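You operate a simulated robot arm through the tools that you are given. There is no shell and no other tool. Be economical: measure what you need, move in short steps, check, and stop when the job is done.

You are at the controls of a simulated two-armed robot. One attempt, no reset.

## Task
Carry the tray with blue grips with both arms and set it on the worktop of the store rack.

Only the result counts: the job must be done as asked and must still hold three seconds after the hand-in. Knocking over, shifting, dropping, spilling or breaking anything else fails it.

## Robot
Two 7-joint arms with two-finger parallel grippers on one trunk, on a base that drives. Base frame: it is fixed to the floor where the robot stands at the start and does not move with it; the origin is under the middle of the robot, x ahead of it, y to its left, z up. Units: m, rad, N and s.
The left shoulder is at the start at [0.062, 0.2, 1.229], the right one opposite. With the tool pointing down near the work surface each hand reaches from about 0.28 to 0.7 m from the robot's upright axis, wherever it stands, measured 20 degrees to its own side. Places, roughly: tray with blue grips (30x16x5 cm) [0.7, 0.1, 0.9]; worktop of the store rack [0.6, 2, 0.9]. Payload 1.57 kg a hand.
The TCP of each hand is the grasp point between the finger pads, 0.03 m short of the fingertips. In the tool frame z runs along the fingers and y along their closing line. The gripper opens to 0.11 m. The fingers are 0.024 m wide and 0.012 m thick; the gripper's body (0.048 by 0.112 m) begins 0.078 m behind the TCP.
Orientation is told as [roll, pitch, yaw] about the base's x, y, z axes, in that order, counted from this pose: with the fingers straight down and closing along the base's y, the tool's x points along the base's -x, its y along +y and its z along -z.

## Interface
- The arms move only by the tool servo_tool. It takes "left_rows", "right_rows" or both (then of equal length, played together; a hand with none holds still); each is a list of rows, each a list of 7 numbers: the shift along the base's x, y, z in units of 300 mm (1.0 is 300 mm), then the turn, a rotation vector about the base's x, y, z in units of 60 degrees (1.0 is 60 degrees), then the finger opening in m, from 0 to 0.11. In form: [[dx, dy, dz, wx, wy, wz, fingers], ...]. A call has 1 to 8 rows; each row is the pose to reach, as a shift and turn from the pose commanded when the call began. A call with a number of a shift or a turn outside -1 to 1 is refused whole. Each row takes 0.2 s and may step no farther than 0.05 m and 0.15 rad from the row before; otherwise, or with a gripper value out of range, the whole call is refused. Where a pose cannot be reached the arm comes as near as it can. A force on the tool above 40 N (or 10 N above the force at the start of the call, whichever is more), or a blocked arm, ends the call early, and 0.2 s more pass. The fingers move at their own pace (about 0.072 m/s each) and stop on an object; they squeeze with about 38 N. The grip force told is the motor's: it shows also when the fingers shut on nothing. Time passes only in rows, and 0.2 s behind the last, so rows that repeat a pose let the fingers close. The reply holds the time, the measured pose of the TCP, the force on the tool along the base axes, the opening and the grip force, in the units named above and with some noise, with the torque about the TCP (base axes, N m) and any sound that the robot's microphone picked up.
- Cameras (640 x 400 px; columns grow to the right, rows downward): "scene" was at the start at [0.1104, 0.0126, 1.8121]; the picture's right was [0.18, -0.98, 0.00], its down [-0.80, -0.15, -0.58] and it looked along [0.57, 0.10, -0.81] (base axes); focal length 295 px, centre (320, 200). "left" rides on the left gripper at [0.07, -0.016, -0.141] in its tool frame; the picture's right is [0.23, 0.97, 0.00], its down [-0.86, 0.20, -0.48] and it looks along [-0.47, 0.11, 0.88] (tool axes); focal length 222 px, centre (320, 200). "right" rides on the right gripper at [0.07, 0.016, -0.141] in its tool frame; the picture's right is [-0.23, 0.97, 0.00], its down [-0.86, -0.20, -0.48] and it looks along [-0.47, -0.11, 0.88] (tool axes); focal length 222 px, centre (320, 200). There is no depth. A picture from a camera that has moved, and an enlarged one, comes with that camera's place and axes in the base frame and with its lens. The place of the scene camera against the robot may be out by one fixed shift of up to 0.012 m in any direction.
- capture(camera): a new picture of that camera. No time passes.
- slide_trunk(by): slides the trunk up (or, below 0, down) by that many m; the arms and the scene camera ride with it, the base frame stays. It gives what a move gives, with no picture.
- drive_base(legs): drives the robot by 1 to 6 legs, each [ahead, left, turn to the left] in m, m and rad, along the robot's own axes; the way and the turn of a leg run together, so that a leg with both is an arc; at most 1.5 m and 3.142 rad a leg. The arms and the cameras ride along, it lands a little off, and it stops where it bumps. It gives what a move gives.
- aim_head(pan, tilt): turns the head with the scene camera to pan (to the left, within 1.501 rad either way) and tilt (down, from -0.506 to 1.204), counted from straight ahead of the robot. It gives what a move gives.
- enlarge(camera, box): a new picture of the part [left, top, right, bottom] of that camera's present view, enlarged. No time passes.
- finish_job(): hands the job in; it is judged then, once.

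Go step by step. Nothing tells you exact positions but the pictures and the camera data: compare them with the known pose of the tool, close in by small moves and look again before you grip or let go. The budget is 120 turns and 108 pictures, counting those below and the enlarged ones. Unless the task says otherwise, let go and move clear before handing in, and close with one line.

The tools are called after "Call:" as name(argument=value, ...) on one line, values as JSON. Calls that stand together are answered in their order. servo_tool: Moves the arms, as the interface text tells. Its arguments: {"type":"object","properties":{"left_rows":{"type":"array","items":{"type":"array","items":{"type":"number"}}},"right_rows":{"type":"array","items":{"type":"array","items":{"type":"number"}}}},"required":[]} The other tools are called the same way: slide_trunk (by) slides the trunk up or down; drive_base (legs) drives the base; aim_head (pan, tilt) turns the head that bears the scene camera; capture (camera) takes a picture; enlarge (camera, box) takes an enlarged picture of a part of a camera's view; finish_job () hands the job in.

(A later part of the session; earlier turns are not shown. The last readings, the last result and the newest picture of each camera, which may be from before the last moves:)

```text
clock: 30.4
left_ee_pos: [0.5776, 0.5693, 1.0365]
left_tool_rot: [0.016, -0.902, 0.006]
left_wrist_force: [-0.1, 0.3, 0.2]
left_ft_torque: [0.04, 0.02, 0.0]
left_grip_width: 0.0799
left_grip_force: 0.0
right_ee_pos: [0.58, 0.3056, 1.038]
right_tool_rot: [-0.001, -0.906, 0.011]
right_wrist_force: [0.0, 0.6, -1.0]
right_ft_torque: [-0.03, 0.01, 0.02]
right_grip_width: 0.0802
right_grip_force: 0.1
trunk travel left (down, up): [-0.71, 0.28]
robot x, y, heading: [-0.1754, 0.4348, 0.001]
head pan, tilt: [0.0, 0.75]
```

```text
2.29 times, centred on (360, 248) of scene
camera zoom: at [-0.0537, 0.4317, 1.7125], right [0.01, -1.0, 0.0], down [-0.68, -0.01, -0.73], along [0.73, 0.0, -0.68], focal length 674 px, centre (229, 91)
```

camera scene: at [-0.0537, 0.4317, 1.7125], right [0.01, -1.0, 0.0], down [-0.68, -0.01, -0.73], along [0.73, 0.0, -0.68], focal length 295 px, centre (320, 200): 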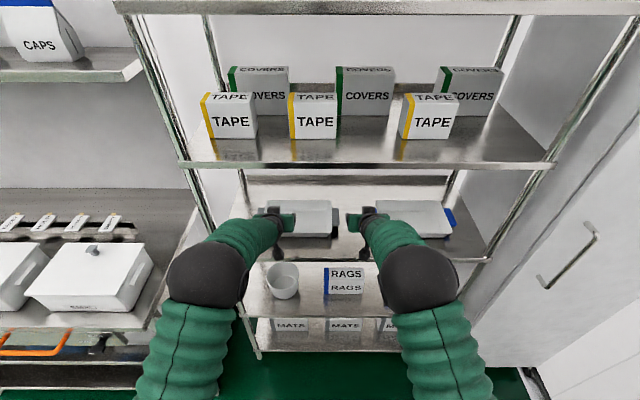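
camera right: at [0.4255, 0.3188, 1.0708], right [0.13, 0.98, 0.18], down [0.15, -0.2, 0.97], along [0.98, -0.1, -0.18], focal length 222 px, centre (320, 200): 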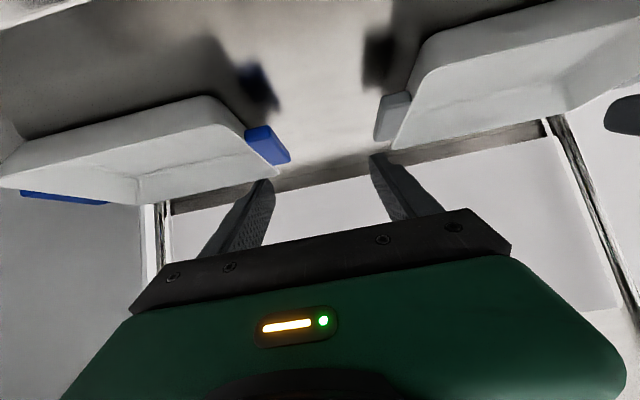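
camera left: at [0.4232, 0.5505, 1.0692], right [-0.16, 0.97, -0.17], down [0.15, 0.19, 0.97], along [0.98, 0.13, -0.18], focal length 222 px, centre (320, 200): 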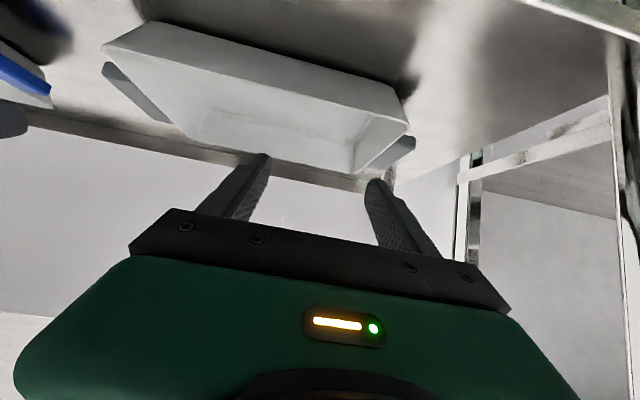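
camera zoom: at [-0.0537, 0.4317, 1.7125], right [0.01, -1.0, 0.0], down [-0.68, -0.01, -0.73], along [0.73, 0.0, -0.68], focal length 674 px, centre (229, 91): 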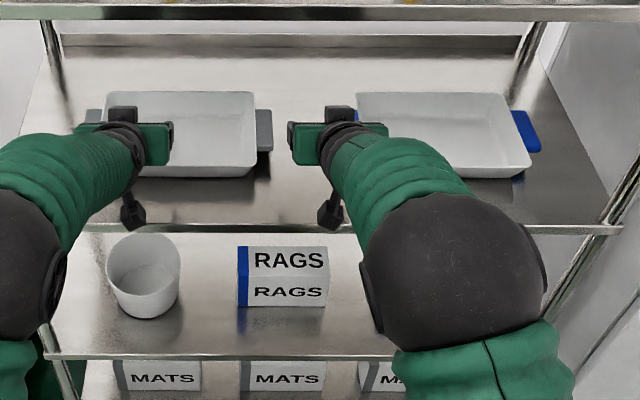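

Tab top is at about z 0.95, y outer ≈0.262, x 0.635–0.72. I go forward 0.097 and right 0.32, hands passing above the trays.

Call:
drive_base(legs=[[0.1, 0, 0], [0, -0.31, 0]])

Call:
capture(camera="left")

Call:
capture(camera="right")

Call:
capture(camera="scene")

```text
clock: 33.3
left_ee_pos: [0.6802, 0.2646, 1.0364]
left_tool_rot: [0.013, -0.902, 0.015]
left_wrist_force: [0.1, 0.9, 0.0]
left_ft_torque: [-0.05, -0.02, -0.05]
left_grip_width: 0.0799
left_grip_force: 0.0
right_ee_pos: [0.684, -0.0004, 1.038]
right_tool_rot: [-0.007, -0.905, 0.02]
right_wrist_force: [-0.6, 1.5, 0.2]
right_ft_torque: [-0.04, -0.01, -0.06]
right_grip_width: 0.08
right_grip_force: 0.0
trunk travel left (down, up): [-0.71, 0.28]
robot x, y, heading: [-0.0693, 0.1179, 0.014]
head pan, tilt: [0.0, 0.75]
```

```text
71 pictures are left
camera left: at [0.5248, 0.2447, 1.069], right [-0.16, 0.97, -0.17], down [0.15, 0.2, 0.97], along [0.98, 0.13, -0.18], focal length 222 px, centre (320, 200)
```

left: 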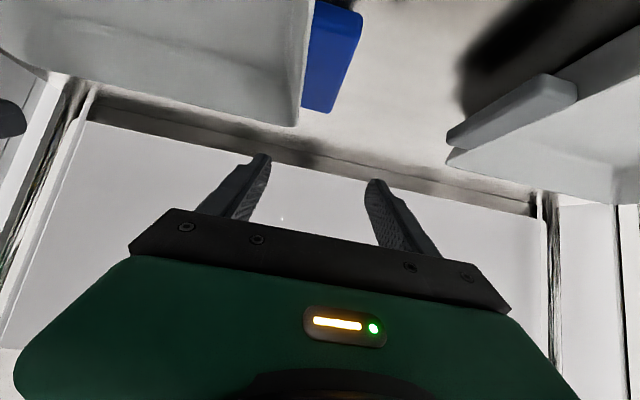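

```text
70 pictures are left
camera right: at [0.5284, 0.0127, 1.0716], right [0.12, 0.98, 0.18], down [0.15, -0.19, 0.97], along [0.98, -0.09, -0.17], focal length 222 px, centre (320, 200)
```

right: 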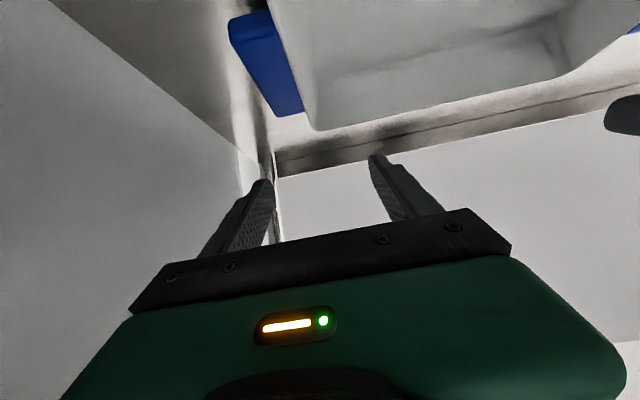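

```text
69 pictures are left
camera scene: at [0.0515, 0.1258, 1.7123], right [0.01, -1.0, 0.0], down [-0.68, -0.01, -0.73], along [0.73, 0.01, -0.68], focal length 295 px, centre (320, 200)
```

scene: 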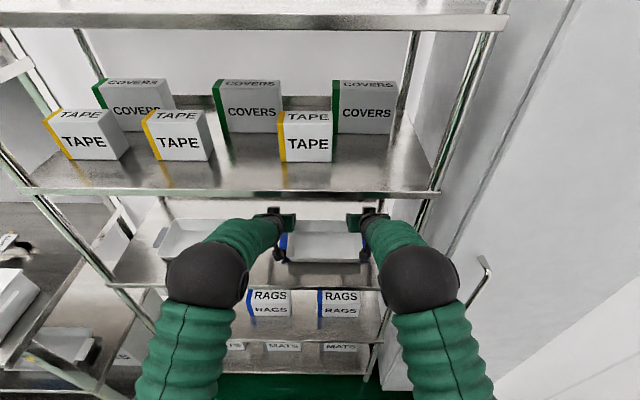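

Hands hover over the tabs: left tab y 0.238–0.264, right −0.031–−0.006, x≈0.63–0.71, rim z≈0.95. I shift both hands slightly, then lower with the trunk in part.

Call:
servo_tool(left_rows=[[-0.04, -0.049, 0, 0, 0, 0, 0.08], [-0.04, -0.049, 0, 0, 0, 0, 0.08]], right_rows=[[-0.04, -0.049, 0, 0, 0, 0, 0.08], [-0.04, -0.049, 0, 0, 0, 0, 0.08]])

Call:
slide_trunk(by=-0.055)

Call:
capture(camera="left")

Call:
capture(camera="right")

Call:
enlarge(camera="scene", box=[220, 170, 420, 295])

```text
clock: 33.9
left_ee_pos: [0.6664, 0.2471, 1.0375]
left_tool_rot: [0.018, -0.905, 0.008]
left_wrist_force: [0.5, 0.3, 0.3]
left_ft_torque: [-0.05, -0.02, 0.0]
left_grip_width: 0.0799
left_grip_force: 0.1
right_ee_pos: [0.6694, -0.0168, 1.0385]
right_tool_rot: [-0.001, -0.906, 0.017]
right_wrist_force: [-0.5, 0.8, 0.0]
right_ft_torque: [-0.04, -0.03, -0.04]
right_grip_width: 0.0803
right_grip_force: 0.1
trunk travel left (down, up): [-0.71, 0.28]
robot x, y, heading: [-0.0681, 0.1213, 0.016]
head pan, tilt: [0.0, 0.75]
```

```text
clock: 34.8
left_ee_pos: [0.6647, 0.2456, 0.9829]
left_tool_rot: [0.02, -0.906, 0.008]
left_wrist_force: [-1.2, -0.9, 0.5]
left_ft_torque: [0.0, 0.0, 0.0]
left_grip_width: 0.08
left_grip_force: 0.1
right_ee_pos: [0.669, -0.0186, 0.9839]
right_tool_rot: [0.0, -0.907, 0.015]
right_wrist_force: [0.0, 0.6, 0.2]
right_ft_torque: [-0.02, 0.0, 0.01]
right_grip_width: 0.0802
right_grip_force: 0.0
trunk travel left (down, up): [-0.655, 0.335]
robot x, y, heading: [-0.0703, 0.1214, 0.009]
head pan, tilt: [0.0, 0.75]
```

```text
68 pictures are left
camera left: at [0.5109, 0.2255, 1.0155], right [-0.16, 0.97, -0.17], down [0.15, 0.19, 0.97], along [0.98, 0.13, -0.17], focal length 222 px, centre (320, 200)
```

left: 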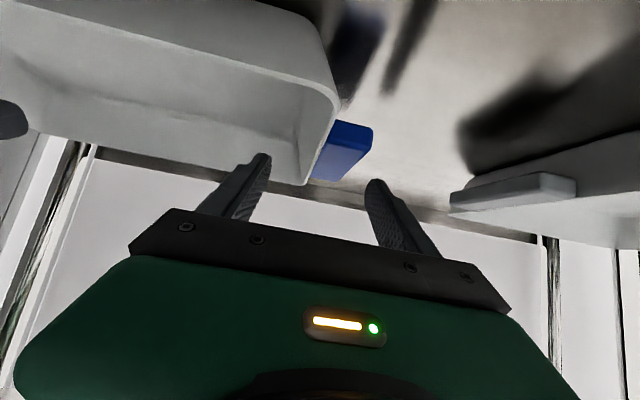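

```text
67 pictures are left
camera right: at [0.5148, -0.0059, 1.0173], right [0.12, 0.98, 0.18], down [0.15, -0.2, 0.97], along [0.98, -0.09, -0.17], focal length 222 px, centre (320, 200)
```

right: 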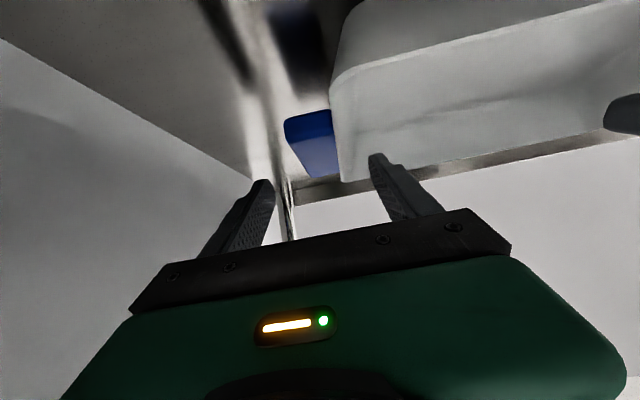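

```text
3.20 times, centred on (320, 232) of scene
camera zoom: at [0.0526, 0.1184, 1.6572], right [0.01, -1.0, 0.0], down [-0.68, -0.01, -0.73], along [0.73, 0.01, -0.68], focal length 943 px, centre (320, 96)
```

zoom: 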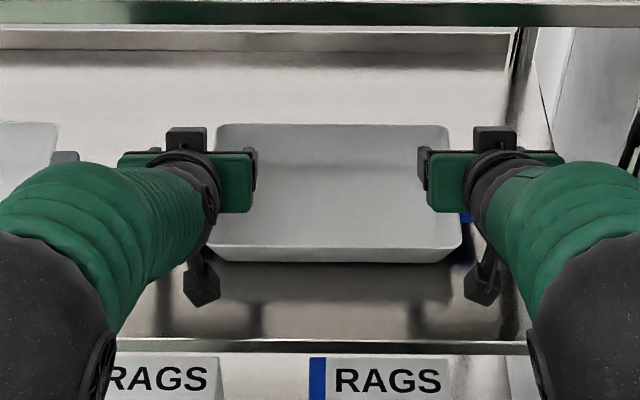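

Two-height triangulation puts the tab tops at z≈0.964, x≈0.615–0.692, outer edges y≈0.259/−0.026. I make the final adjustment down 2 cm and check.

Call:
servo_tool(left_rows=[[-0.023, 0, -0.03, 0, 0, 0, 0.08], [-0.023, 0, -0.07, 0, 0, 0, 0.08], [-0.023, 0, -0.07, 0, 0, 0, 0.08]], right_rows=[[-0.037, 0.02, -0.03, 0, 0, 0, 0.08], [-0.037, 0.02, -0.073, 0, 0, 0, 0.08], [-0.037, 0.02, -0.073, 0, 0, 0, 0.08]])

Call:
enlarge(camera="left", box=[180, 90, 460, 265])

Call:
enlarge(camera="right", box=[180, 90, 460, 265])

```text
clock: 35.6
left_ee_pos: [0.6577, 0.2463, 0.9624]
left_tool_rot: [0.019, -0.903, 0.009]
left_wrist_force: [-1.4, -0.5, -0.7]
left_ft_torque: [0.03, 0.0, -0.02]
left_grip_width: 0.0802
left_grip_force: 0.1
right_ee_pos: [0.6575, -0.0132, 0.9631]
right_tool_rot: [0.004, -0.907, 0.013]
right_wrist_force: [-0.1, 0.6, -0.1]
right_ft_torque: [0.01, 0.03, 0.01]
right_grip_width: 0.0799
right_grip_force: 0.0
trunk travel left (down, up): [-0.655, 0.335]
robot x, y, heading: [-0.0696, 0.1218, 0.011]
head pan, tilt: [0.0, 0.75]
```

```text
2.29 times, centred on (320, 178) of left
camera zoom: at [0.5036, 0.2256, 0.9942], right [-0.16, 0.97, -0.17], down [0.15, 0.19, 0.97], along [0.98, 0.13, -0.17], focal length 508 px, centre (320, 251)
```

zoom: 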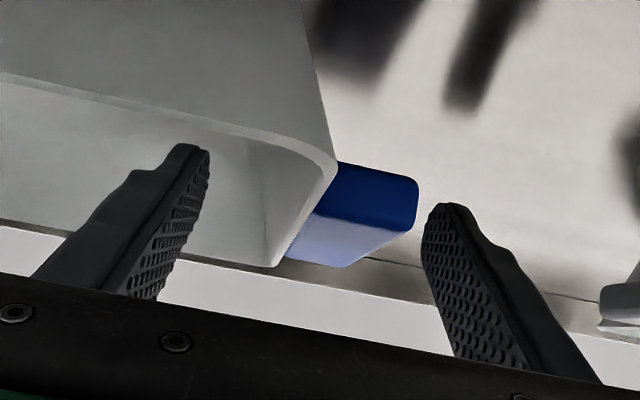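

```text
2.29 times, centred on (320, 178) of right
camera zoom: at [0.5036, -0.0002, 0.9952], right [0.12, 0.98, 0.18], down [0.15, -0.2, 0.97], along [0.98, -0.09, -0.17], focal length 508 px, centre (320, 251)
```

zoom: 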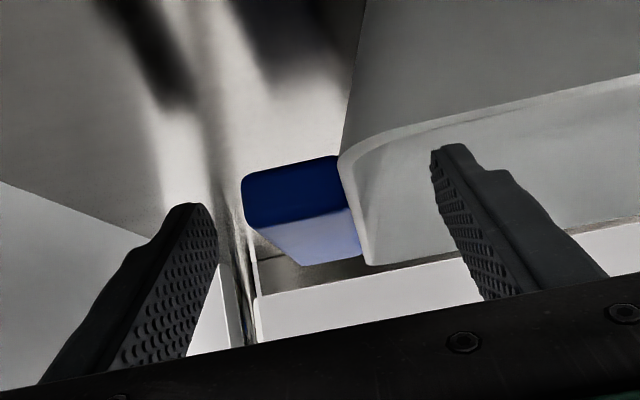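

Both hands straddle wall and tab with fingertips reaching below the tab. Closing both grippers.

Call:
servo_tool(left_rows=[[0, 0, 0, 0, 0, 0, 0.055], [0, 0, 0, 0, 0, 0, 0.04], [0, 0, 0, 0, 0, 0, 0.03], [0, 0, 0, 0, 0, 0, 0.02], [0, 0, 0, 0, 0, 0, 0.01], [0, 0, 0, 0, 0, 0, 0.0], [0, 0, 0, 0, 0, 0, 0.0]], right_rows=[[0, 0, 0, 0, 0, 0, 0.055], [0, 0, 0, 0, 0, 0, 0.04], [0, 0, 0, 0, 0, 0, 0.03], [0, 0, 0, 0, 0, 0, 0.02], [0, 0, 0, 0, 0, 0, 0.01], [0, 0, 0, 0, 0, 0, 0.0], [0, 0, 0, 0, 0, 0, 0.0]])

Call:
enlarge(camera="left", box=[180, 90, 460, 265])

Call:
enlarge(camera="right", box=[180, 90, 460, 265])

```text
clock: 37.2
left_ee_pos: [0.6592, 0.244, 0.9625]
left_tool_rot: [0.016, -0.905, 0.008]
left_wrist_force: [-5.2, -20.7, 3.7]
left_ft_torque: [-1.72, -0.05, -1.3]
left_grip_width: 0.0387
left_grip_force: 38.3
right_ee_pos: [0.6579, -0.0109, 0.9632]
right_tool_rot: [0.006, -0.907, 0.016]
right_wrist_force: [4.7, 22.0, 0.6]
right_ft_torque: [1.37, 0.01, -0.07]
right_grip_width: 0.0379
right_grip_force: 37.5
trunk travel left (down, up): [-0.655, 0.335]
robot x, y, heading: [-0.0654, 0.1195, 0.013]
head pan, tilt: [0.0, 0.75]
```

```text
2.29 times, centred on (320, 178) of left
camera zoom: at [0.5035, 0.2236, 0.9942], right [-0.16, 0.97, -0.17], down [0.15, 0.19, 0.97], along [0.98, 0.13, -0.18], focal length 508 px, centre (320, 251)
```

zoom: 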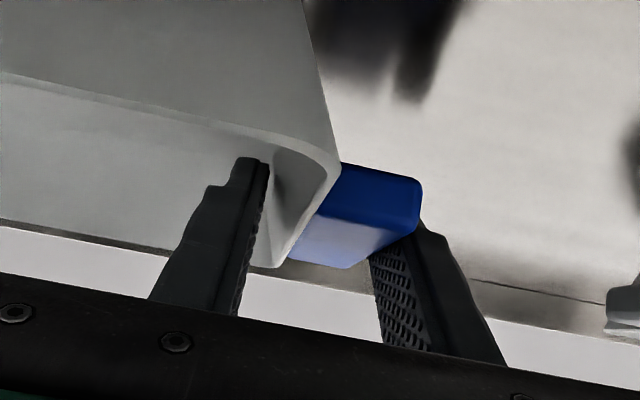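

```text
2.29 times, centred on (320, 178) of right
camera zoom: at [0.5038, 0.0018, 0.9954], right [0.12, 0.98, 0.18], down [0.15, -0.2, 0.97], along [0.98, -0.09, -0.17], focal length 508 px, centre (320, 251)
```

zoom: 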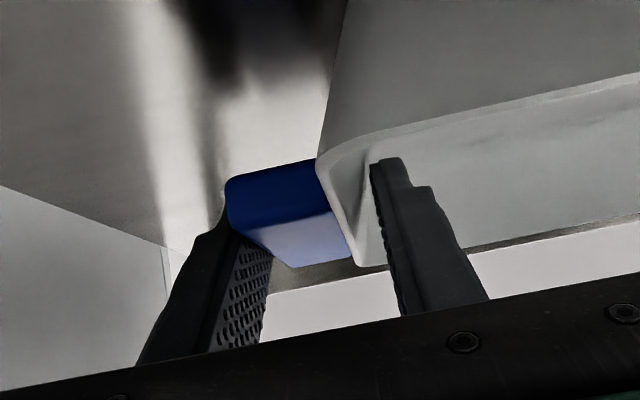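

Both grips hold (width 38 mm, 38 N), with some inward pull; I relieve 2.5 mm each and lift a bit with the trunk.

Call:
servo_tool(left_rows=[[0, -0.008, 0, 0, 0, 0, 0.0], [0, -0.008, 0, 0, 0, 0, 0.0]], right_rows=[[0, 0.008, 0, 0, 0, 0, 0.0], [0, 0.008, 0, 0, 0, 0, 0.0]])

Call:
slide_trunk(by=0.03)

Call:
enlarge(camera="scene", box=[220, 170, 420, 295])

Call:
capture(camera="right")

Call:
capture(camera="left")

```text
clock: 37.8
left_ee_pos: [0.6583, 0.2428, 0.9628]
left_tool_rot: [0.018, -0.903, 0.009]
left_wrist_force: [-7.9, -13.9, 4.7]
left_ft_torque: [-1.41, 0.49, -1.59]
left_grip_width: 0.0389
left_grip_force: 38.1
right_ee_pos: [0.6576, -0.0108, 0.9616]
right_tool_rot: [0.003, -0.907, 0.011]
right_wrist_force: [7.2, 14.3, -0.3]
right_ft_torque: [1.31, -0.11, -0.21]
right_grip_width: 0.0379
right_grip_force: 38.1
trunk travel left (down, up): [-0.655, 0.335]
robot x, y, heading: [-0.0667, 0.1208, 0.008]
head pan, tilt: [0.0, 0.75]
```

```text
clock: 38.6
left_ee_pos: [0.6594, 0.2428, 0.9911]
left_tool_rot: [0.021, -0.902, 0.007]
left_wrist_force: [-6.1, -12.6, -0.6]
left_ft_torque: [-1.51, 0.09, -1.44]
left_grip_width: 0.0389
left_grip_force: 37.6
right_ee_pos: [0.6582, -0.0099, 0.9917]
right_tool_rot: [0.002, -0.907, 0.014]
right_wrist_force: [6.8, 12.7, -1.0]
right_ft_torque: [1.34, -0.09, -0.29]
right_grip_width: 0.0378
right_grip_force: 37.9
trunk travel left (down, up): [-0.685, 0.305]
robot x, y, heading: [-0.0674, 0.1251, 0.012]
head pan, tilt: [0.0, 0.75]
```

```text
3.20 times, centred on (320, 232) of scene
camera zoom: at [0.0537, 0.1175, 1.6871], right [0.01, -1.0, 0.0], down [-0.68, -0.01, -0.73], along [0.73, 0.01, -0.68], focal length 943 px, centre (320, 96)
```

zoom: 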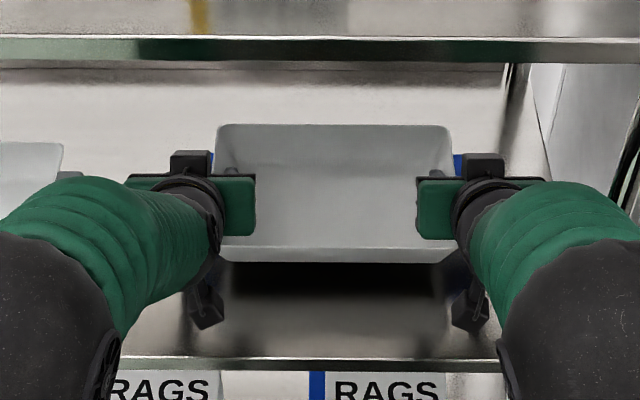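

```text
60 pictures are left
camera right: at [0.5042, 0.0023, 1.0247], right [0.12, 0.98, 0.18], down [0.15, -0.2, 0.97], along [0.98, -0.09, -0.17], focal length 222 px, centre (320, 200)
```

right: 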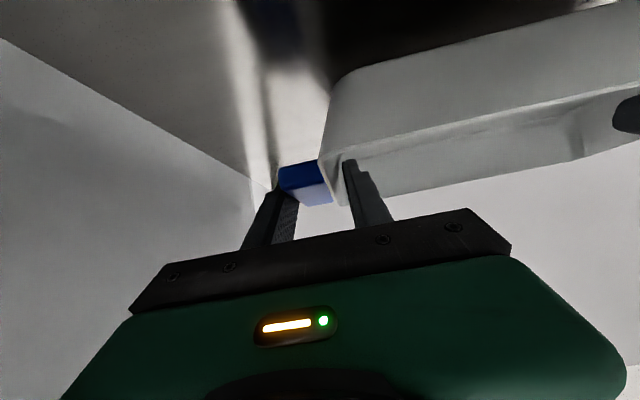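

```text
59 pictures are left
camera left: at [0.5044, 0.2228, 1.0235], right [-0.16, 0.97, -0.17], down [0.15, 0.19, 0.97], along [0.98, 0.13, -0.18], focal length 222 px, centre (320, 200)
```

left: 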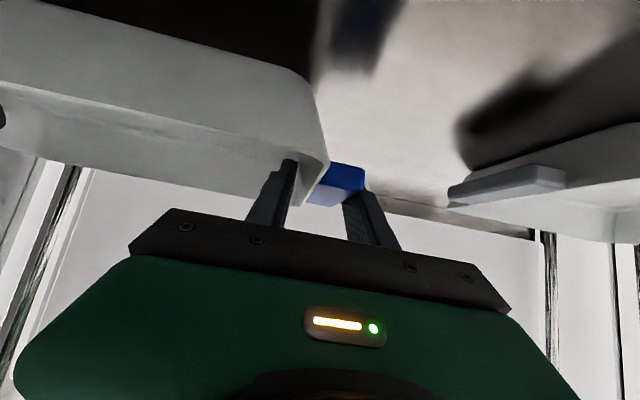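

The tray is lifted level. I raise another 5.5 cm so it clears the grey tray, then slide left to y≈0.45.

Call:
slide_trunk(by=0.055)

Call:
capture(camera="left")

Call:
drive_base(legs=[[0, 0.15, 0]])

Call:
capture(camera="scene")

```text
clock: 39.5
left_ee_pos: [0.6594, 0.2419, 1.046]
left_tool_rot: [0.019, -0.905, 0.008]
left_wrist_force: [-6.4, -10.7, -0.4]
left_ft_torque: [-1.51, 0.08, -1.42]
left_grip_width: 0.0392
left_grip_force: 38.2
right_ee_pos: [0.6591, -0.0101, 1.0466]
right_tool_rot: [0.002, -0.905, 0.016]
right_wrist_force: [6.8, 11.6, -1.7]
right_ft_torque: [1.3, -0.11, -0.24]
right_grip_width: 0.0379
right_grip_force: 38.0
trunk travel left (down, up): [-0.74, 0.25]
robot x, y, heading: [-0.0658, 0.1201, 0.01]
head pan, tilt: [0.0, 0.75]
```

```text
58 pictures are left
camera left: at [0.5046, 0.2229, 1.0785], right [-0.16, 0.97, -0.17], down [0.15, 0.19, 0.97], along [0.98, 0.13, -0.18], focal length 222 px, centre (320, 200)
```

left: 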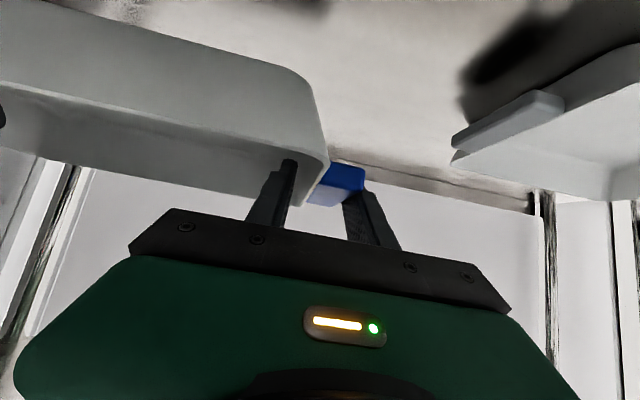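

```text
clock: 40.9
left_ee_pos: [0.6581, 0.373, 1.0482]
left_tool_rot: [0.047, -0.904, -0.014]
left_wrist_force: [-8.5, -3.9, 1.1]
left_ft_torque: [-1.43, -0.45, -1.54]
left_grip_width: 0.0385
left_grip_force: 37.9
right_ee_pos: [0.6564, 0.1188, 1.044]
right_tool_rot: [0.026, -0.906, -0.01]
right_wrist_force: [7.6, 0.1, -3.4]
right_ft_torque: [0.96, 0.5, -0.35]
right_grip_width: 0.0378
right_grip_force: 37.7
trunk travel left (down, up): [-0.74, 0.25]
robot x, y, heading: [-0.07, 0.2747, 0.013]
head pan, tilt: [0.0, 0.75]
```

```text
57 pictures are left
camera scene: at [0.0536, 0.2314, 1.7416], right [0.01, -1.0, -0.02], down [-0.69, 0.01, -0.73], along [0.73, 0.02, -0.68], focal length 295 px, centre (320, 200)
```

scene: 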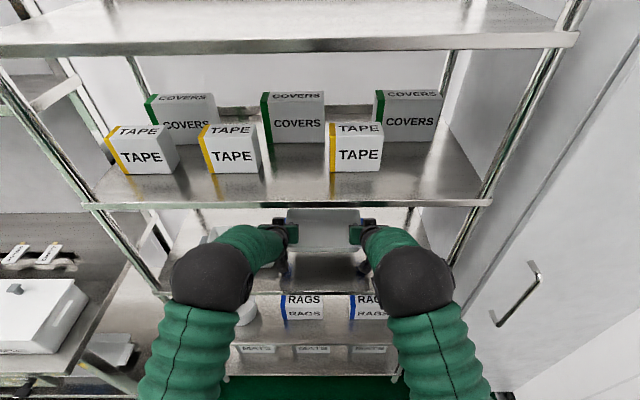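

Call:
servo_tool(left_rows=[[0, 0, 0, 0, 0, 0, 0], [0, 0, 0, 0, 0, 0, 0]], right_rows=[[0, 0, 0, 0, 0, 0, 0], [0, 0, 0, 0, 0, 0, 0]])

Call:
capture(camera="left")

```text
clock: 41.5
left_ee_pos: [0.6563, 0.3792, 1.0491]
left_tool_rot: [0.028, -0.907, -0.006]
left_wrist_force: [-2.2, 0.7, -1.1]
left_ft_torque: [-1.03, -0.03, -0.93]
left_grip_width: 0.0388
left_grip_force: 38.5
right_ee_pos: [0.6541, 0.1245, 1.0481]
right_tool_rot: [0.009, -0.908, 0.002]
right_wrist_force: [2.0, -3.8, -1.3]
right_ft_torque: [1.33, 0.04, 0.68]
right_grip_width: 0.0378
right_grip_force: 38.4
trunk travel left (down, up): [-0.74, 0.25]
robot x, y, heading: [-0.0743, 0.2612, 0.012]
head pan, tilt: [0.0, 0.75]
```

```text
56 pictures are left
camera left: at [0.5007, 0.3594, 1.0804], right [-0.16, 0.97, -0.16], down [0.15, 0.19, 0.97], along [0.98, 0.13, -0.17], focal length 222 px, centre (320, 200)
```

left: 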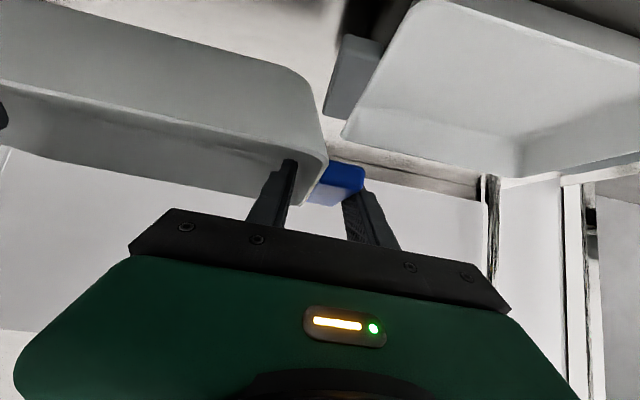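

Only base sway; the grip is unchanged. Continue left, then back out.

Call:
drive_base(legs=[[0, 0.18, 0]])

Call:
capture(camera="left")

Call:
drive_base(legs=[[-0.2, 0.03, 0], [-0.4, 0, 0]])

Call:
capture(camera="scene")

```text
clock: 43.0
left_ee_pos: [0.652, 0.5757, 1.0482]
left_tool_rot: [0.013, -0.907, 0.011]
left_wrist_force: [-4.5, 3.2, 0.1]
left_ft_torque: [-1.32, -0.1, -1.2]
left_grip_width: 0.0387
left_grip_force: 37.8
right_ee_pos: [0.651, 0.3215, 1.049]
right_tool_rot: [-0.004, -0.906, 0.017]
right_wrist_force: [3.9, -2.4, -1.5]
right_ft_torque: [1.12, 0.11, 0.25]
right_grip_width: 0.0377
right_grip_force: 38.0
trunk travel left (down, up): [-0.74, 0.25]
robot x, y, heading: [-0.0771, 0.4528, 0.016]
head pan, tilt: [0.0, 0.75]
```

```text
55 pictures are left
camera left: at [0.4977, 0.5553, 1.0803], right [-0.16, 0.97, -0.17], down [0.15, 0.2, 0.97], along [0.98, 0.13, -0.17], focal length 222 px, centre (320, 200)
```

left: 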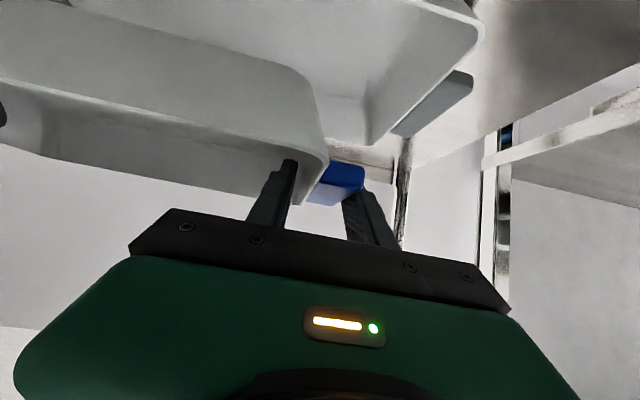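

```text
clock: 46.8
left_ee_pos: [0.0514, 0.5965, 1.0488]
left_tool_rot: [0.01, -0.908, 0.006]
left_wrist_force: [-5.2, 3.2, -0.1]
left_ft_torque: [-1.37, 0.23, -1.36]
left_grip_width: 0.0382
left_grip_force: 38.1
right_ee_pos: [0.0487, 0.3428, 1.0497]
right_tool_rot: [-0.006, -0.907, 0.009]
right_wrist_force: [5.1, -2.6, -2.3]
right_ft_torque: [1.03, -0.23, 0.01]
right_grip_width: 0.0375
right_grip_force: 38.3
trunk travel left (down, up): [-0.74, 0.25]
robot x, y, heading: [-0.6758, 0.4776, 0.008]
head pan, tilt: [0.0, 0.75]
```

```text
54 pictures are left
camera scene: at [-0.5494, 0.473, 1.7419], right [0.01, -1.0, 0.0], down [-0.69, 0.0, -0.73], along [0.73, 0.0, -0.69], focal length 295 px, centre (320, 200)
```

scene: 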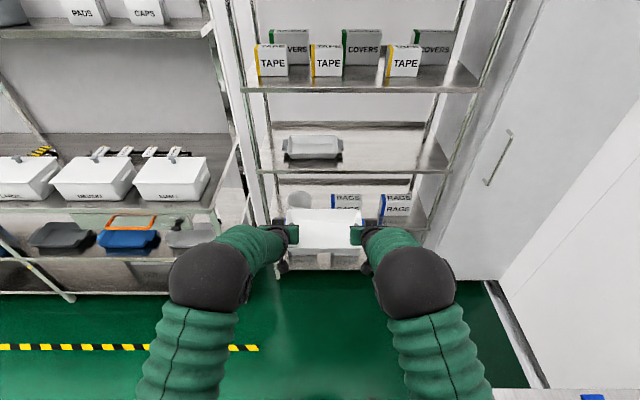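

Out of the rack with tray held. I drive left along the open floor and look at the store rack's worktop.

Call:
drive_base(legs=[[0, 1.0, 0], [0, 0.5, 0]])

Call:
aim_head(pan=0.15, tilt=0.6)

Call:
capture(camera="scene")

```text
clock: 54.5
left_ee_pos: [0.0531, 2.0642, 1.0525]
left_tool_rot: [0.025, -0.91, -0.023]
left_wrist_force: [-4.7, 4.0, 0.8]
left_ft_torque: [-1.26, -0.48, -1.28]
left_grip_width: 0.0384
left_grip_force: 37.5
right_ee_pos: [0.0469, 1.8091, 1.0513]
right_tool_rot: [0.009, -0.912, -0.019]
right_wrist_force: [4.7, -5.1, -2.7]
right_ft_torque: [1.09, 0.45, 0.18]
right_grip_width: 0.0374
right_grip_force: 38.0
trunk travel left (down, up): [-0.74, 0.25]
robot x, y, heading: [-0.67, 1.9632, -0.011]
head pan, tilt: [0.0, 0.75]
```

```text
clock: 55.1
left_ee_pos: [0.051, 2.0662, 1.0541]
left_tool_rot: [0.015, -0.912, -0.017]
left_wrist_force: [-3.3, 1.5, 0.1]
left_ft_torque: [-1.37, -0.09, -1.1]
left_grip_width: 0.0381
left_grip_force: 37.7
right_ee_pos: [0.0448, 1.8123, 1.0532]
right_tool_rot: [-0.001, -0.912, -0.016]
right_wrist_force: [3.5, -3.1, -2.0]
right_ft_torque: [1.12, 0.16, 0.35]
right_grip_width: 0.0376
right_grip_force: 37.5
trunk travel left (down, up): [-0.74, 0.25]
robot x, y, heading: [-0.671, 1.9614, -0.011]
head pan, tilt: [0.15, 0.6]
```

```text
53 pictures are left
camera scene: at [-0.5425, 1.9654, 1.7549], right [0.14, -0.99, 0.0], down [-0.56, -0.07, -0.82], along [0.81, 0.12, -0.57], focal length 295 px, centre (320, 200)
```

scene: 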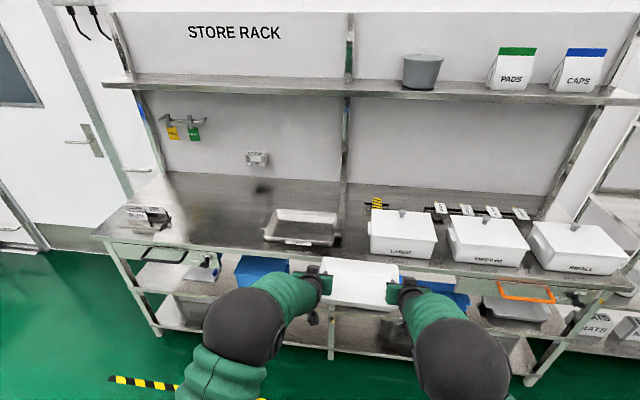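

Call:
enlarge(camera="scene", box=[90, 140, 450, 290])

```text
1.78 times, centred on (270, 215) of scene
camera zoom: at [-0.5425, 1.9654, 1.7549], right [0.14, -0.99, 0.0], down [-0.56, -0.07, -0.82], along [0.81, 0.12, -0.57], focal length 524 px, centre (409, 173)
```

zoom: 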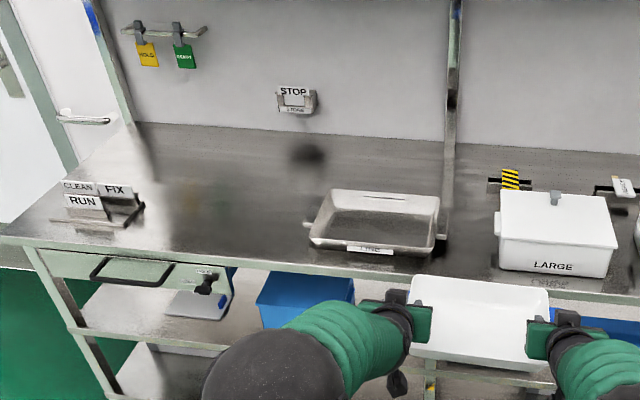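

The store-rack worktop has a free stretch between the tag holder (y≈2.8) and a metal tray (y≈2.35). I target tray centre ≈(0.58, 2.585); first move left and re-look.

Call:
drive_base(legs=[[0, 0.64, 0.012]])

Call:
slide_trunk(by=0.05)

Call:
aim_head(pan=0.0, tilt=0.6)

Call:
capture(camera="scene")

Call:
enlarge(camera="scene", box=[160, 130, 500, 300])

Call:
capture(camera="left")

```text
clock: 58.7
left_ee_pos: [0.0526, 2.7081, 1.0533]
left_tool_rot: [0.018, -0.914, -0.006]
left_wrist_force: [-3.0, 3.4, -0.7]
left_ft_torque: [-1.19, -0.24, -1.09]
left_grip_width: 0.038
left_grip_force: 37.9
right_ee_pos: [0.0497, 2.4533, 1.0537]
right_tool_rot: [0.001, -0.913, -0.003]
right_wrist_force: [2.6, -3.3, -0.5]
right_ft_torque: [1.31, 0.25, 0.39]
right_grip_width: 0.0375
right_grip_force: 37.2
trunk travel left (down, up): [-0.74, 0.25]
robot x, y, heading: [-0.6671, 2.5977, 0.002]
head pan, tilt: [0.15, 0.6]
```

```text
clock: 59.6
left_ee_pos: [0.051, 2.7101, 1.1055]
left_tool_rot: [0.011, -0.915, -0.002]
left_wrist_force: [-3.4, 2.1, 0.3]
left_ft_torque: [-1.37, -0.16, -1.08]
left_grip_width: 0.0382
left_grip_force: 38.7
right_ee_pos: [0.0477, 2.4557, 1.1047]
right_tool_rot: [-0.003, -0.916, 0.0]
right_wrist_force: [2.4, -2.5, -2.1]
right_ft_torque: [1.09, 0.16, 0.35]
right_grip_width: 0.0372
right_grip_force: 37.9
trunk travel left (down, up): [-0.79, 0.2]
robot x, y, heading: [-0.6685, 2.5953, 0.006]
head pan, tilt: [0.15, 0.6]
```

```text
clock: 60.3
left_ee_pos: [0.0515, 2.7109, 1.106]
left_tool_rot: [0.014, -0.916, 0.0]
left_wrist_force: [-2.3, 1.9, 0.0]
left_ft_torque: [-1.28, -0.11, -1.1]
left_grip_width: 0.0381
left_grip_force: 38.2
right_ee_pos: [0.0476, 2.4581, 1.1056]
right_tool_rot: [-0.006, -0.917, 0.001]
right_wrist_force: [2.6, -2.3, -1.9]
right_ft_torque: [1.13, 0.12, 0.44]
right_grip_width: 0.0371
right_grip_force: 38.0
trunk travel left (down, up): [-0.79, 0.2]
robot x, y, heading: [-0.6663, 2.5925, 0.0]
head pan, tilt: [0.0, 0.6]
```

```text
51 pictures are left
camera scene: at [-0.5385, 2.592, 1.805], right [0.0, -1.0, 0.0], down [-0.57, 0.0, -0.82], along [0.82, 0.0, -0.57], focal length 295 px, centre (320, 200)
```

scene: 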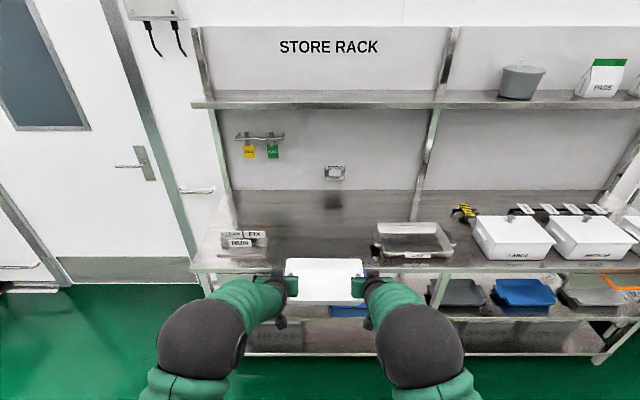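

```text
1.88 times, centred on (330, 215) of scene
camera zoom: at [-0.5385, 2.592, 1.805], right [0.0, -1.0, 0.0], down [-0.57, 0.0, -0.82], along [0.82, 0.0, -0.57], focal length 555 px, centre (301, 172)
```

zoom: 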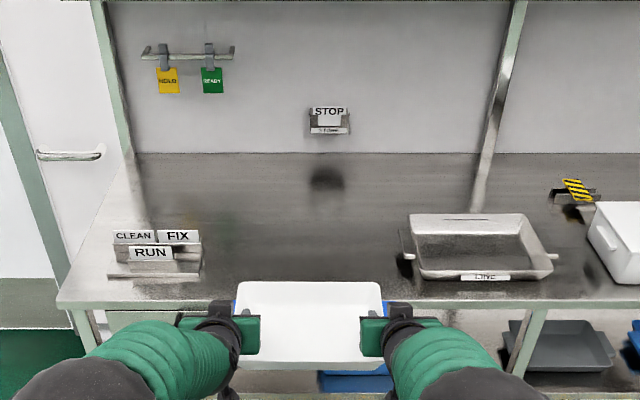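

```text
49 pictures are left
camera left: at [-0.1041, 2.6941, 1.1352], right [-0.15, 0.97, -0.17], down [0.14, 0.19, 0.97], along [0.98, 0.12, -0.16], focal length 222 px, centre (320, 200)
```

left: 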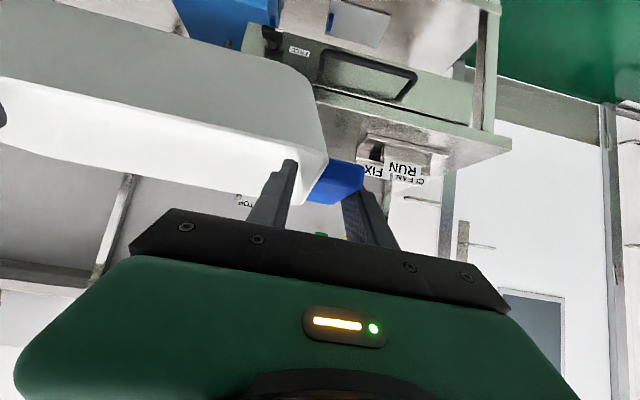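

The free gap runs y≈2.367–2.811 (centre 2.589), worktop x≈0.29–0.84. I advance to put the tray centre near x≈0.5, keeping it high, then check.

Call:
drive_base(legs=[[0.3, 0.004, 0]])

Call:
drive_base(legs=[[0.15, 0, 0]])

Call:
capture(camera="scene")

Call:
capture(camera="left")

Call:
capture(camera="right")

```text
clock: 62.4
left_ee_pos: [0.3518, 2.7132, 1.1058]
left_tool_rot: [0.011, -0.917, -0.003]
left_wrist_force: [-3.4, 2.5, -1.3]
left_ft_torque: [-1.18, -0.01, -1.1]
left_grip_width: 0.0381
left_grip_force: 38.1
right_ee_pos: [0.3485, 2.4595, 1.1075]
right_tool_rot: [-0.004, -0.918, 0.0]
right_wrist_force: [3.0, -2.3, -0.8]
right_ft_torque: [1.23, 0.0, 0.34]
right_grip_width: 0.0372
right_grip_force: 38.1
trunk travel left (down, up): [-0.79, 0.2]
robot x, y, heading: [-0.3644, 2.6035, -0.002]
head pan, tilt: [0.0, 0.6]
```

```text
clock: 63.7
left_ee_pos: [0.4983, 2.7136, 1.1084]
left_tool_rot: [0.011, -0.92, -0.005]
left_wrist_force: [-0.4, 0.8, -3.4]
left_ft_torque: [-1.15, -0.32, -0.78]
left_grip_width: 0.0381
left_grip_force: 38.2
right_ee_pos: [0.4934, 2.4595, 1.1082]
right_tool_rot: [-0.006, -0.922, -0.004]
right_wrist_force: [-0.1, -1.8, -0.1]
right_ft_torque: [1.28, 0.3, 0.56]
right_grip_width: 0.0373
right_grip_force: 38.1
trunk travel left (down, up): [-0.79, 0.2]
robot x, y, heading: [-0.2142, 2.603, -0.004]
head pan, tilt: [0.0, 0.6]
```

```text
48 pictures are left
camera scene: at [-0.0927, 2.5956, 1.8054], right [0.0, -1.0, 0.0], down [-0.57, 0.0, -0.82], along [0.82, 0.0, -0.57], focal length 295 px, centre (320, 200)
```

scene: 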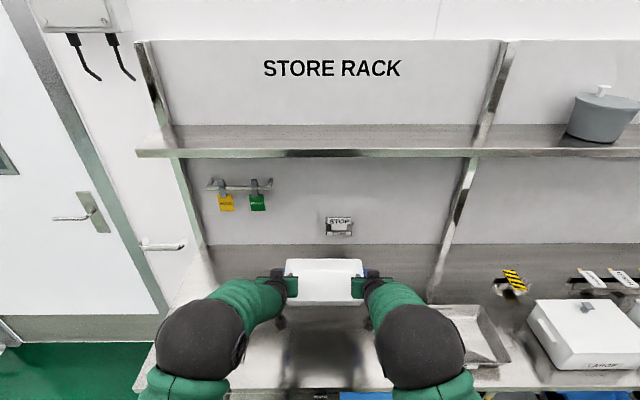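

```text
47 pictures are left
camera left: at [0.3428, 2.696, 1.1377], right [-0.14, 0.97, -0.17], down [0.14, 0.19, 0.97], along [0.98, 0.11, -0.16], focal length 222 px, centre (320, 200)
```

left: 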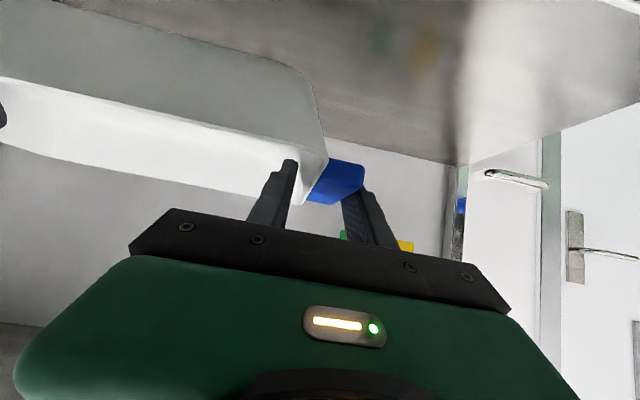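

```text
46 pictures are left
camera right: at [0.3394, 2.4755, 1.1395], right [0.14, 0.97, 0.18], down [0.14, -0.2, 0.97], along [0.98, -0.11, -0.16], focal length 222 px, centre (320, 200)
```

right: 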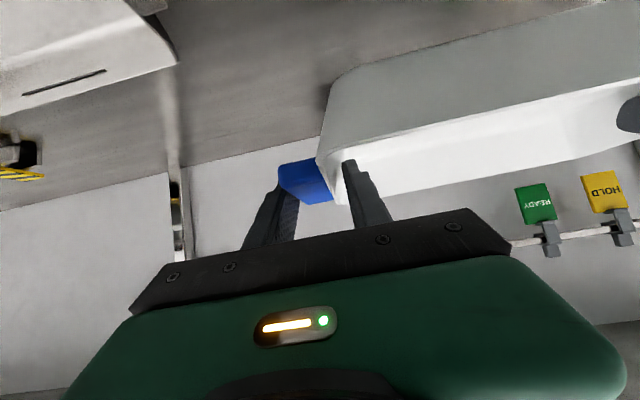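

Everything is clear below. I lower the trunk by 0.10 and check.

Call:
slide_trunk(by=-0.1)

Call:
capture(camera="left")

Call:
aim_head(pan=0.0, tilt=0.9)

Call:
capture(camera="scene")

```text
clock: 65.1
left_ee_pos: [0.5007, 2.7137, 1.0067]
left_tool_rot: [0.01, -0.919, -0.005]
left_wrist_force: [-2.0, 1.6, -0.6]
left_ft_torque: [-1.3, -0.12, -1.07]
left_grip_width: 0.038
left_grip_force: 38.1
right_ee_pos: [0.4953, 2.4595, 1.0089]
right_tool_rot: [-0.006, -0.92, -0.003]
right_wrist_force: [2.0, -2.6, -3.2]
right_ft_torque: [1.14, 0.13, 0.51]
right_grip_width: 0.037
right_grip_force: 37.8
trunk travel left (down, up): [-0.69, 0.3]
robot x, y, heading: [-0.2164, 2.6015, 0.001]
head pan, tilt: [0.0, 0.6]
```

```text
45 pictures are left
camera left: at [0.3436, 2.6961, 1.0372], right [-0.14, 0.97, -0.17], down [0.14, 0.19, 0.97], along [0.98, 0.11, -0.16], focal length 222 px, centre (320, 200)
```

left: 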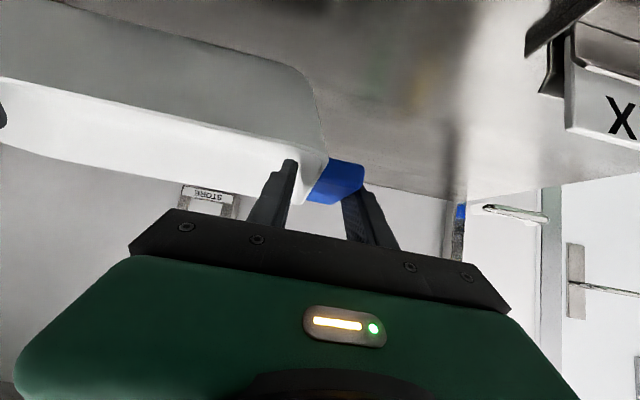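

```text
clock: 65.9
left_ee_pos: [0.4986, 2.7144, 1.0074]
left_tool_rot: [0.01, -0.918, -0.003]
left_wrist_force: [-2.7, 1.8, 0.3]
left_ft_torque: [-1.29, -0.07, -1.09]
left_grip_width: 0.0381
left_grip_force: 38.3
right_ee_pos: [0.4956, 2.4597, 1.0088]
right_tool_rot: [-0.005, -0.919, -0.002]
right_wrist_force: [2.6, -1.7, -1.7]
right_ft_torque: [1.16, 0.01, 0.48]
right_grip_width: 0.0374
right_grip_force: 37.7
trunk travel left (down, up): [-0.69, 0.3]
robot x, y, heading: [-0.2187, 2.5995, -0.001]
head pan, tilt: [0.0, 0.901]
```

```text
44 pictures are left
camera scene: at [-0.1006, 2.5957, 1.6803], right [0.0, -1.0, 0.0], down [-0.79, 0.0, -0.62], along [0.62, 0.0, -0.79], focal length 295 px, centre (320, 200)
```

scene: 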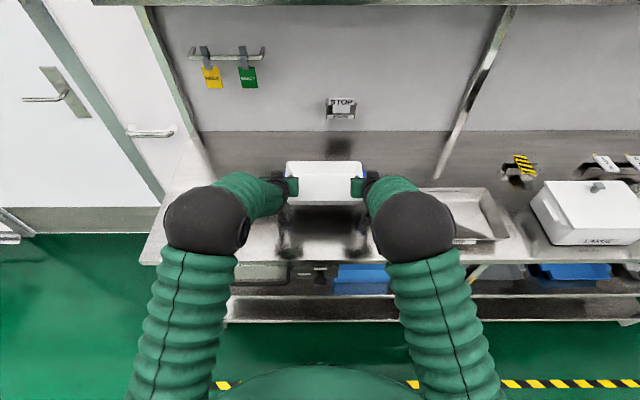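

Clear. I lower further in small steps, watching the vertical force.

Call:
slide_trunk(by=-0.035)

Call:
slide_trunk(by=-0.008)

Call:
capture(camera="left")

Call:
enlarge(camera="scene", box=[240, 130, 400, 280])

```text
clock: 66.7
left_ee_pos: [0.4991, 2.7135, 0.973]
left_tool_rot: [0.008, -0.92, -0.004]
left_wrist_force: [-2.3, 1.3, -0.4]
left_ft_torque: [-1.23, 0.09, -1.15]
left_grip_width: 0.0379
left_grip_force: 38.3
right_ee_pos: [0.4941, 2.4611, 0.9735]
right_tool_rot: [-0.006, -0.92, 0.0]
right_wrist_force: [2.6, -1.5, -2.1]
right_ft_torque: [1.19, -0.1, 0.48]
right_grip_width: 0.0372
right_grip_force: 38.3
trunk travel left (down, up): [-0.655, 0.335]
robot x, y, heading: [-0.218, 2.603, -0.003]
head pan, tilt: [0.0, 0.901]
```

```text
clock: 67.2
left_ee_pos: [0.4994, 2.7136, 0.9642]
left_tool_rot: [0.008, -0.918, -0.003]
left_wrist_force: [-3.4, 2.6, -1.3]
left_ft_torque: [-1.23, 0.06, -1.18]
left_grip_width: 0.038
left_grip_force: 37.7
right_ee_pos: [0.4945, 2.4593, 0.9645]
right_tool_rot: [-0.004, -0.92, -0.002]
right_wrist_force: [2.5, -1.4, -1.3]
right_ft_torque: [1.21, -0.04, 0.49]
right_grip_width: 0.0372
right_grip_force: 38.5
trunk travel left (down, up): [-0.647, 0.343]
robot x, y, heading: [-0.2177, 2.5983, 0.0]
head pan, tilt: [0.0, 0.901]
```

```text
43 pictures are left
camera left: at [0.3436, 2.696, 0.994], right [-0.14, 0.97, -0.17], down [0.14, 0.19, 0.97], along [0.98, 0.11, -0.16], focal length 222 px, centre (320, 200)
```

left: 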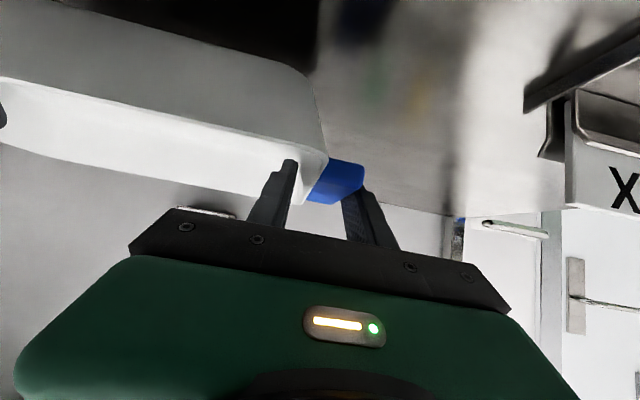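

```text
2.67 times, centred on (320, 205) of scene
camera zoom: at [-0.1005, 2.5957, 1.6372], right [0.0, -1.0, 0.0], down [-0.79, 0.0, -0.62], along [0.62, 0.0, -0.79], focal length 786 px, centre (320, 187)
```

zoom: 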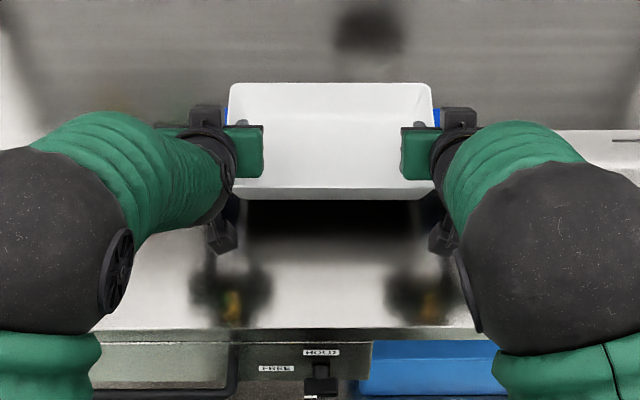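

No contact yet; continuing down in 8 mm steps.

Call:
slide_trunk(by=-0.008)

Call:
slide_trunk(by=-0.008)

Call:
capture(camera="left")

```text
clock: 67.8
left_ee_pos: [0.4988, 2.7136, 0.9556]
left_tool_rot: [0.011, -0.918, -0.002]
left_wrist_force: [-2.7, 2.5, -1.1]
left_ft_torque: [-1.22, 0.11, -1.16]
left_grip_width: 0.0383
left_grip_force: 38.2
right_ee_pos: [0.494, 2.4593, 0.9577]
right_tool_rot: [-0.006, -0.919, -0.002]
right_wrist_force: [2.8, -1.8, -1.3]
right_ft_torque: [1.21, -0.03, 0.46]
right_grip_width: 0.0372
right_grip_force: 38.4
trunk travel left (down, up): [-0.639, 0.351]
robot x, y, heading: [-0.2187, 2.5994, -0.003]
head pan, tilt: [0.0, 0.901]
```

```text
clock: 68.4
left_ee_pos: [0.4993, 2.7133, 0.9475]
left_tool_rot: [0.01, -0.918, -0.004]
left_wrist_force: [-2.6, 2.1, -1.3]
left_ft_torque: [-1.21, 0.08, -1.17]
left_grip_width: 0.0381
left_grip_force: 37.7
right_ee_pos: [0.4948, 2.4605, 0.9487]
right_tool_rot: [-0.005, -0.92, -0.001]
right_wrist_force: [2.7, -2.0, -1.0]
right_ft_torque: [1.21, -0.02, 0.5]
right_grip_width: 0.0375
right_grip_force: 37.8
trunk travel left (down, up): [-0.631, 0.359]
robot x, y, heading: [-0.2168, 2.6004, -0.002]
head pan, tilt: [0.0, 0.901]
```

```text
41 pictures are left
camera left: at [0.3438, 2.696, 0.9779], right [-0.14, 0.97, -0.17], down [0.14, 0.19, 0.97], along [0.98, 0.11, -0.16], focal length 222 px, centre (320, 200)
```

left: 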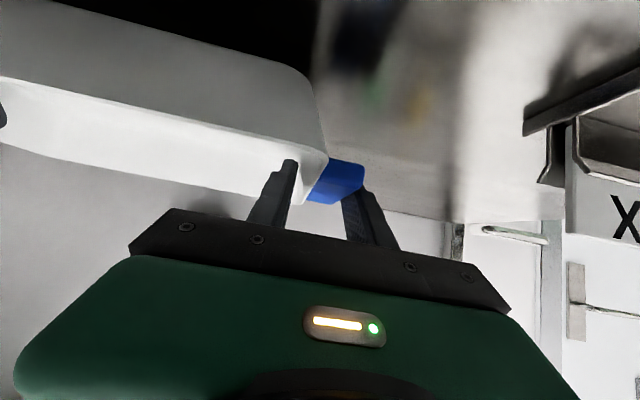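

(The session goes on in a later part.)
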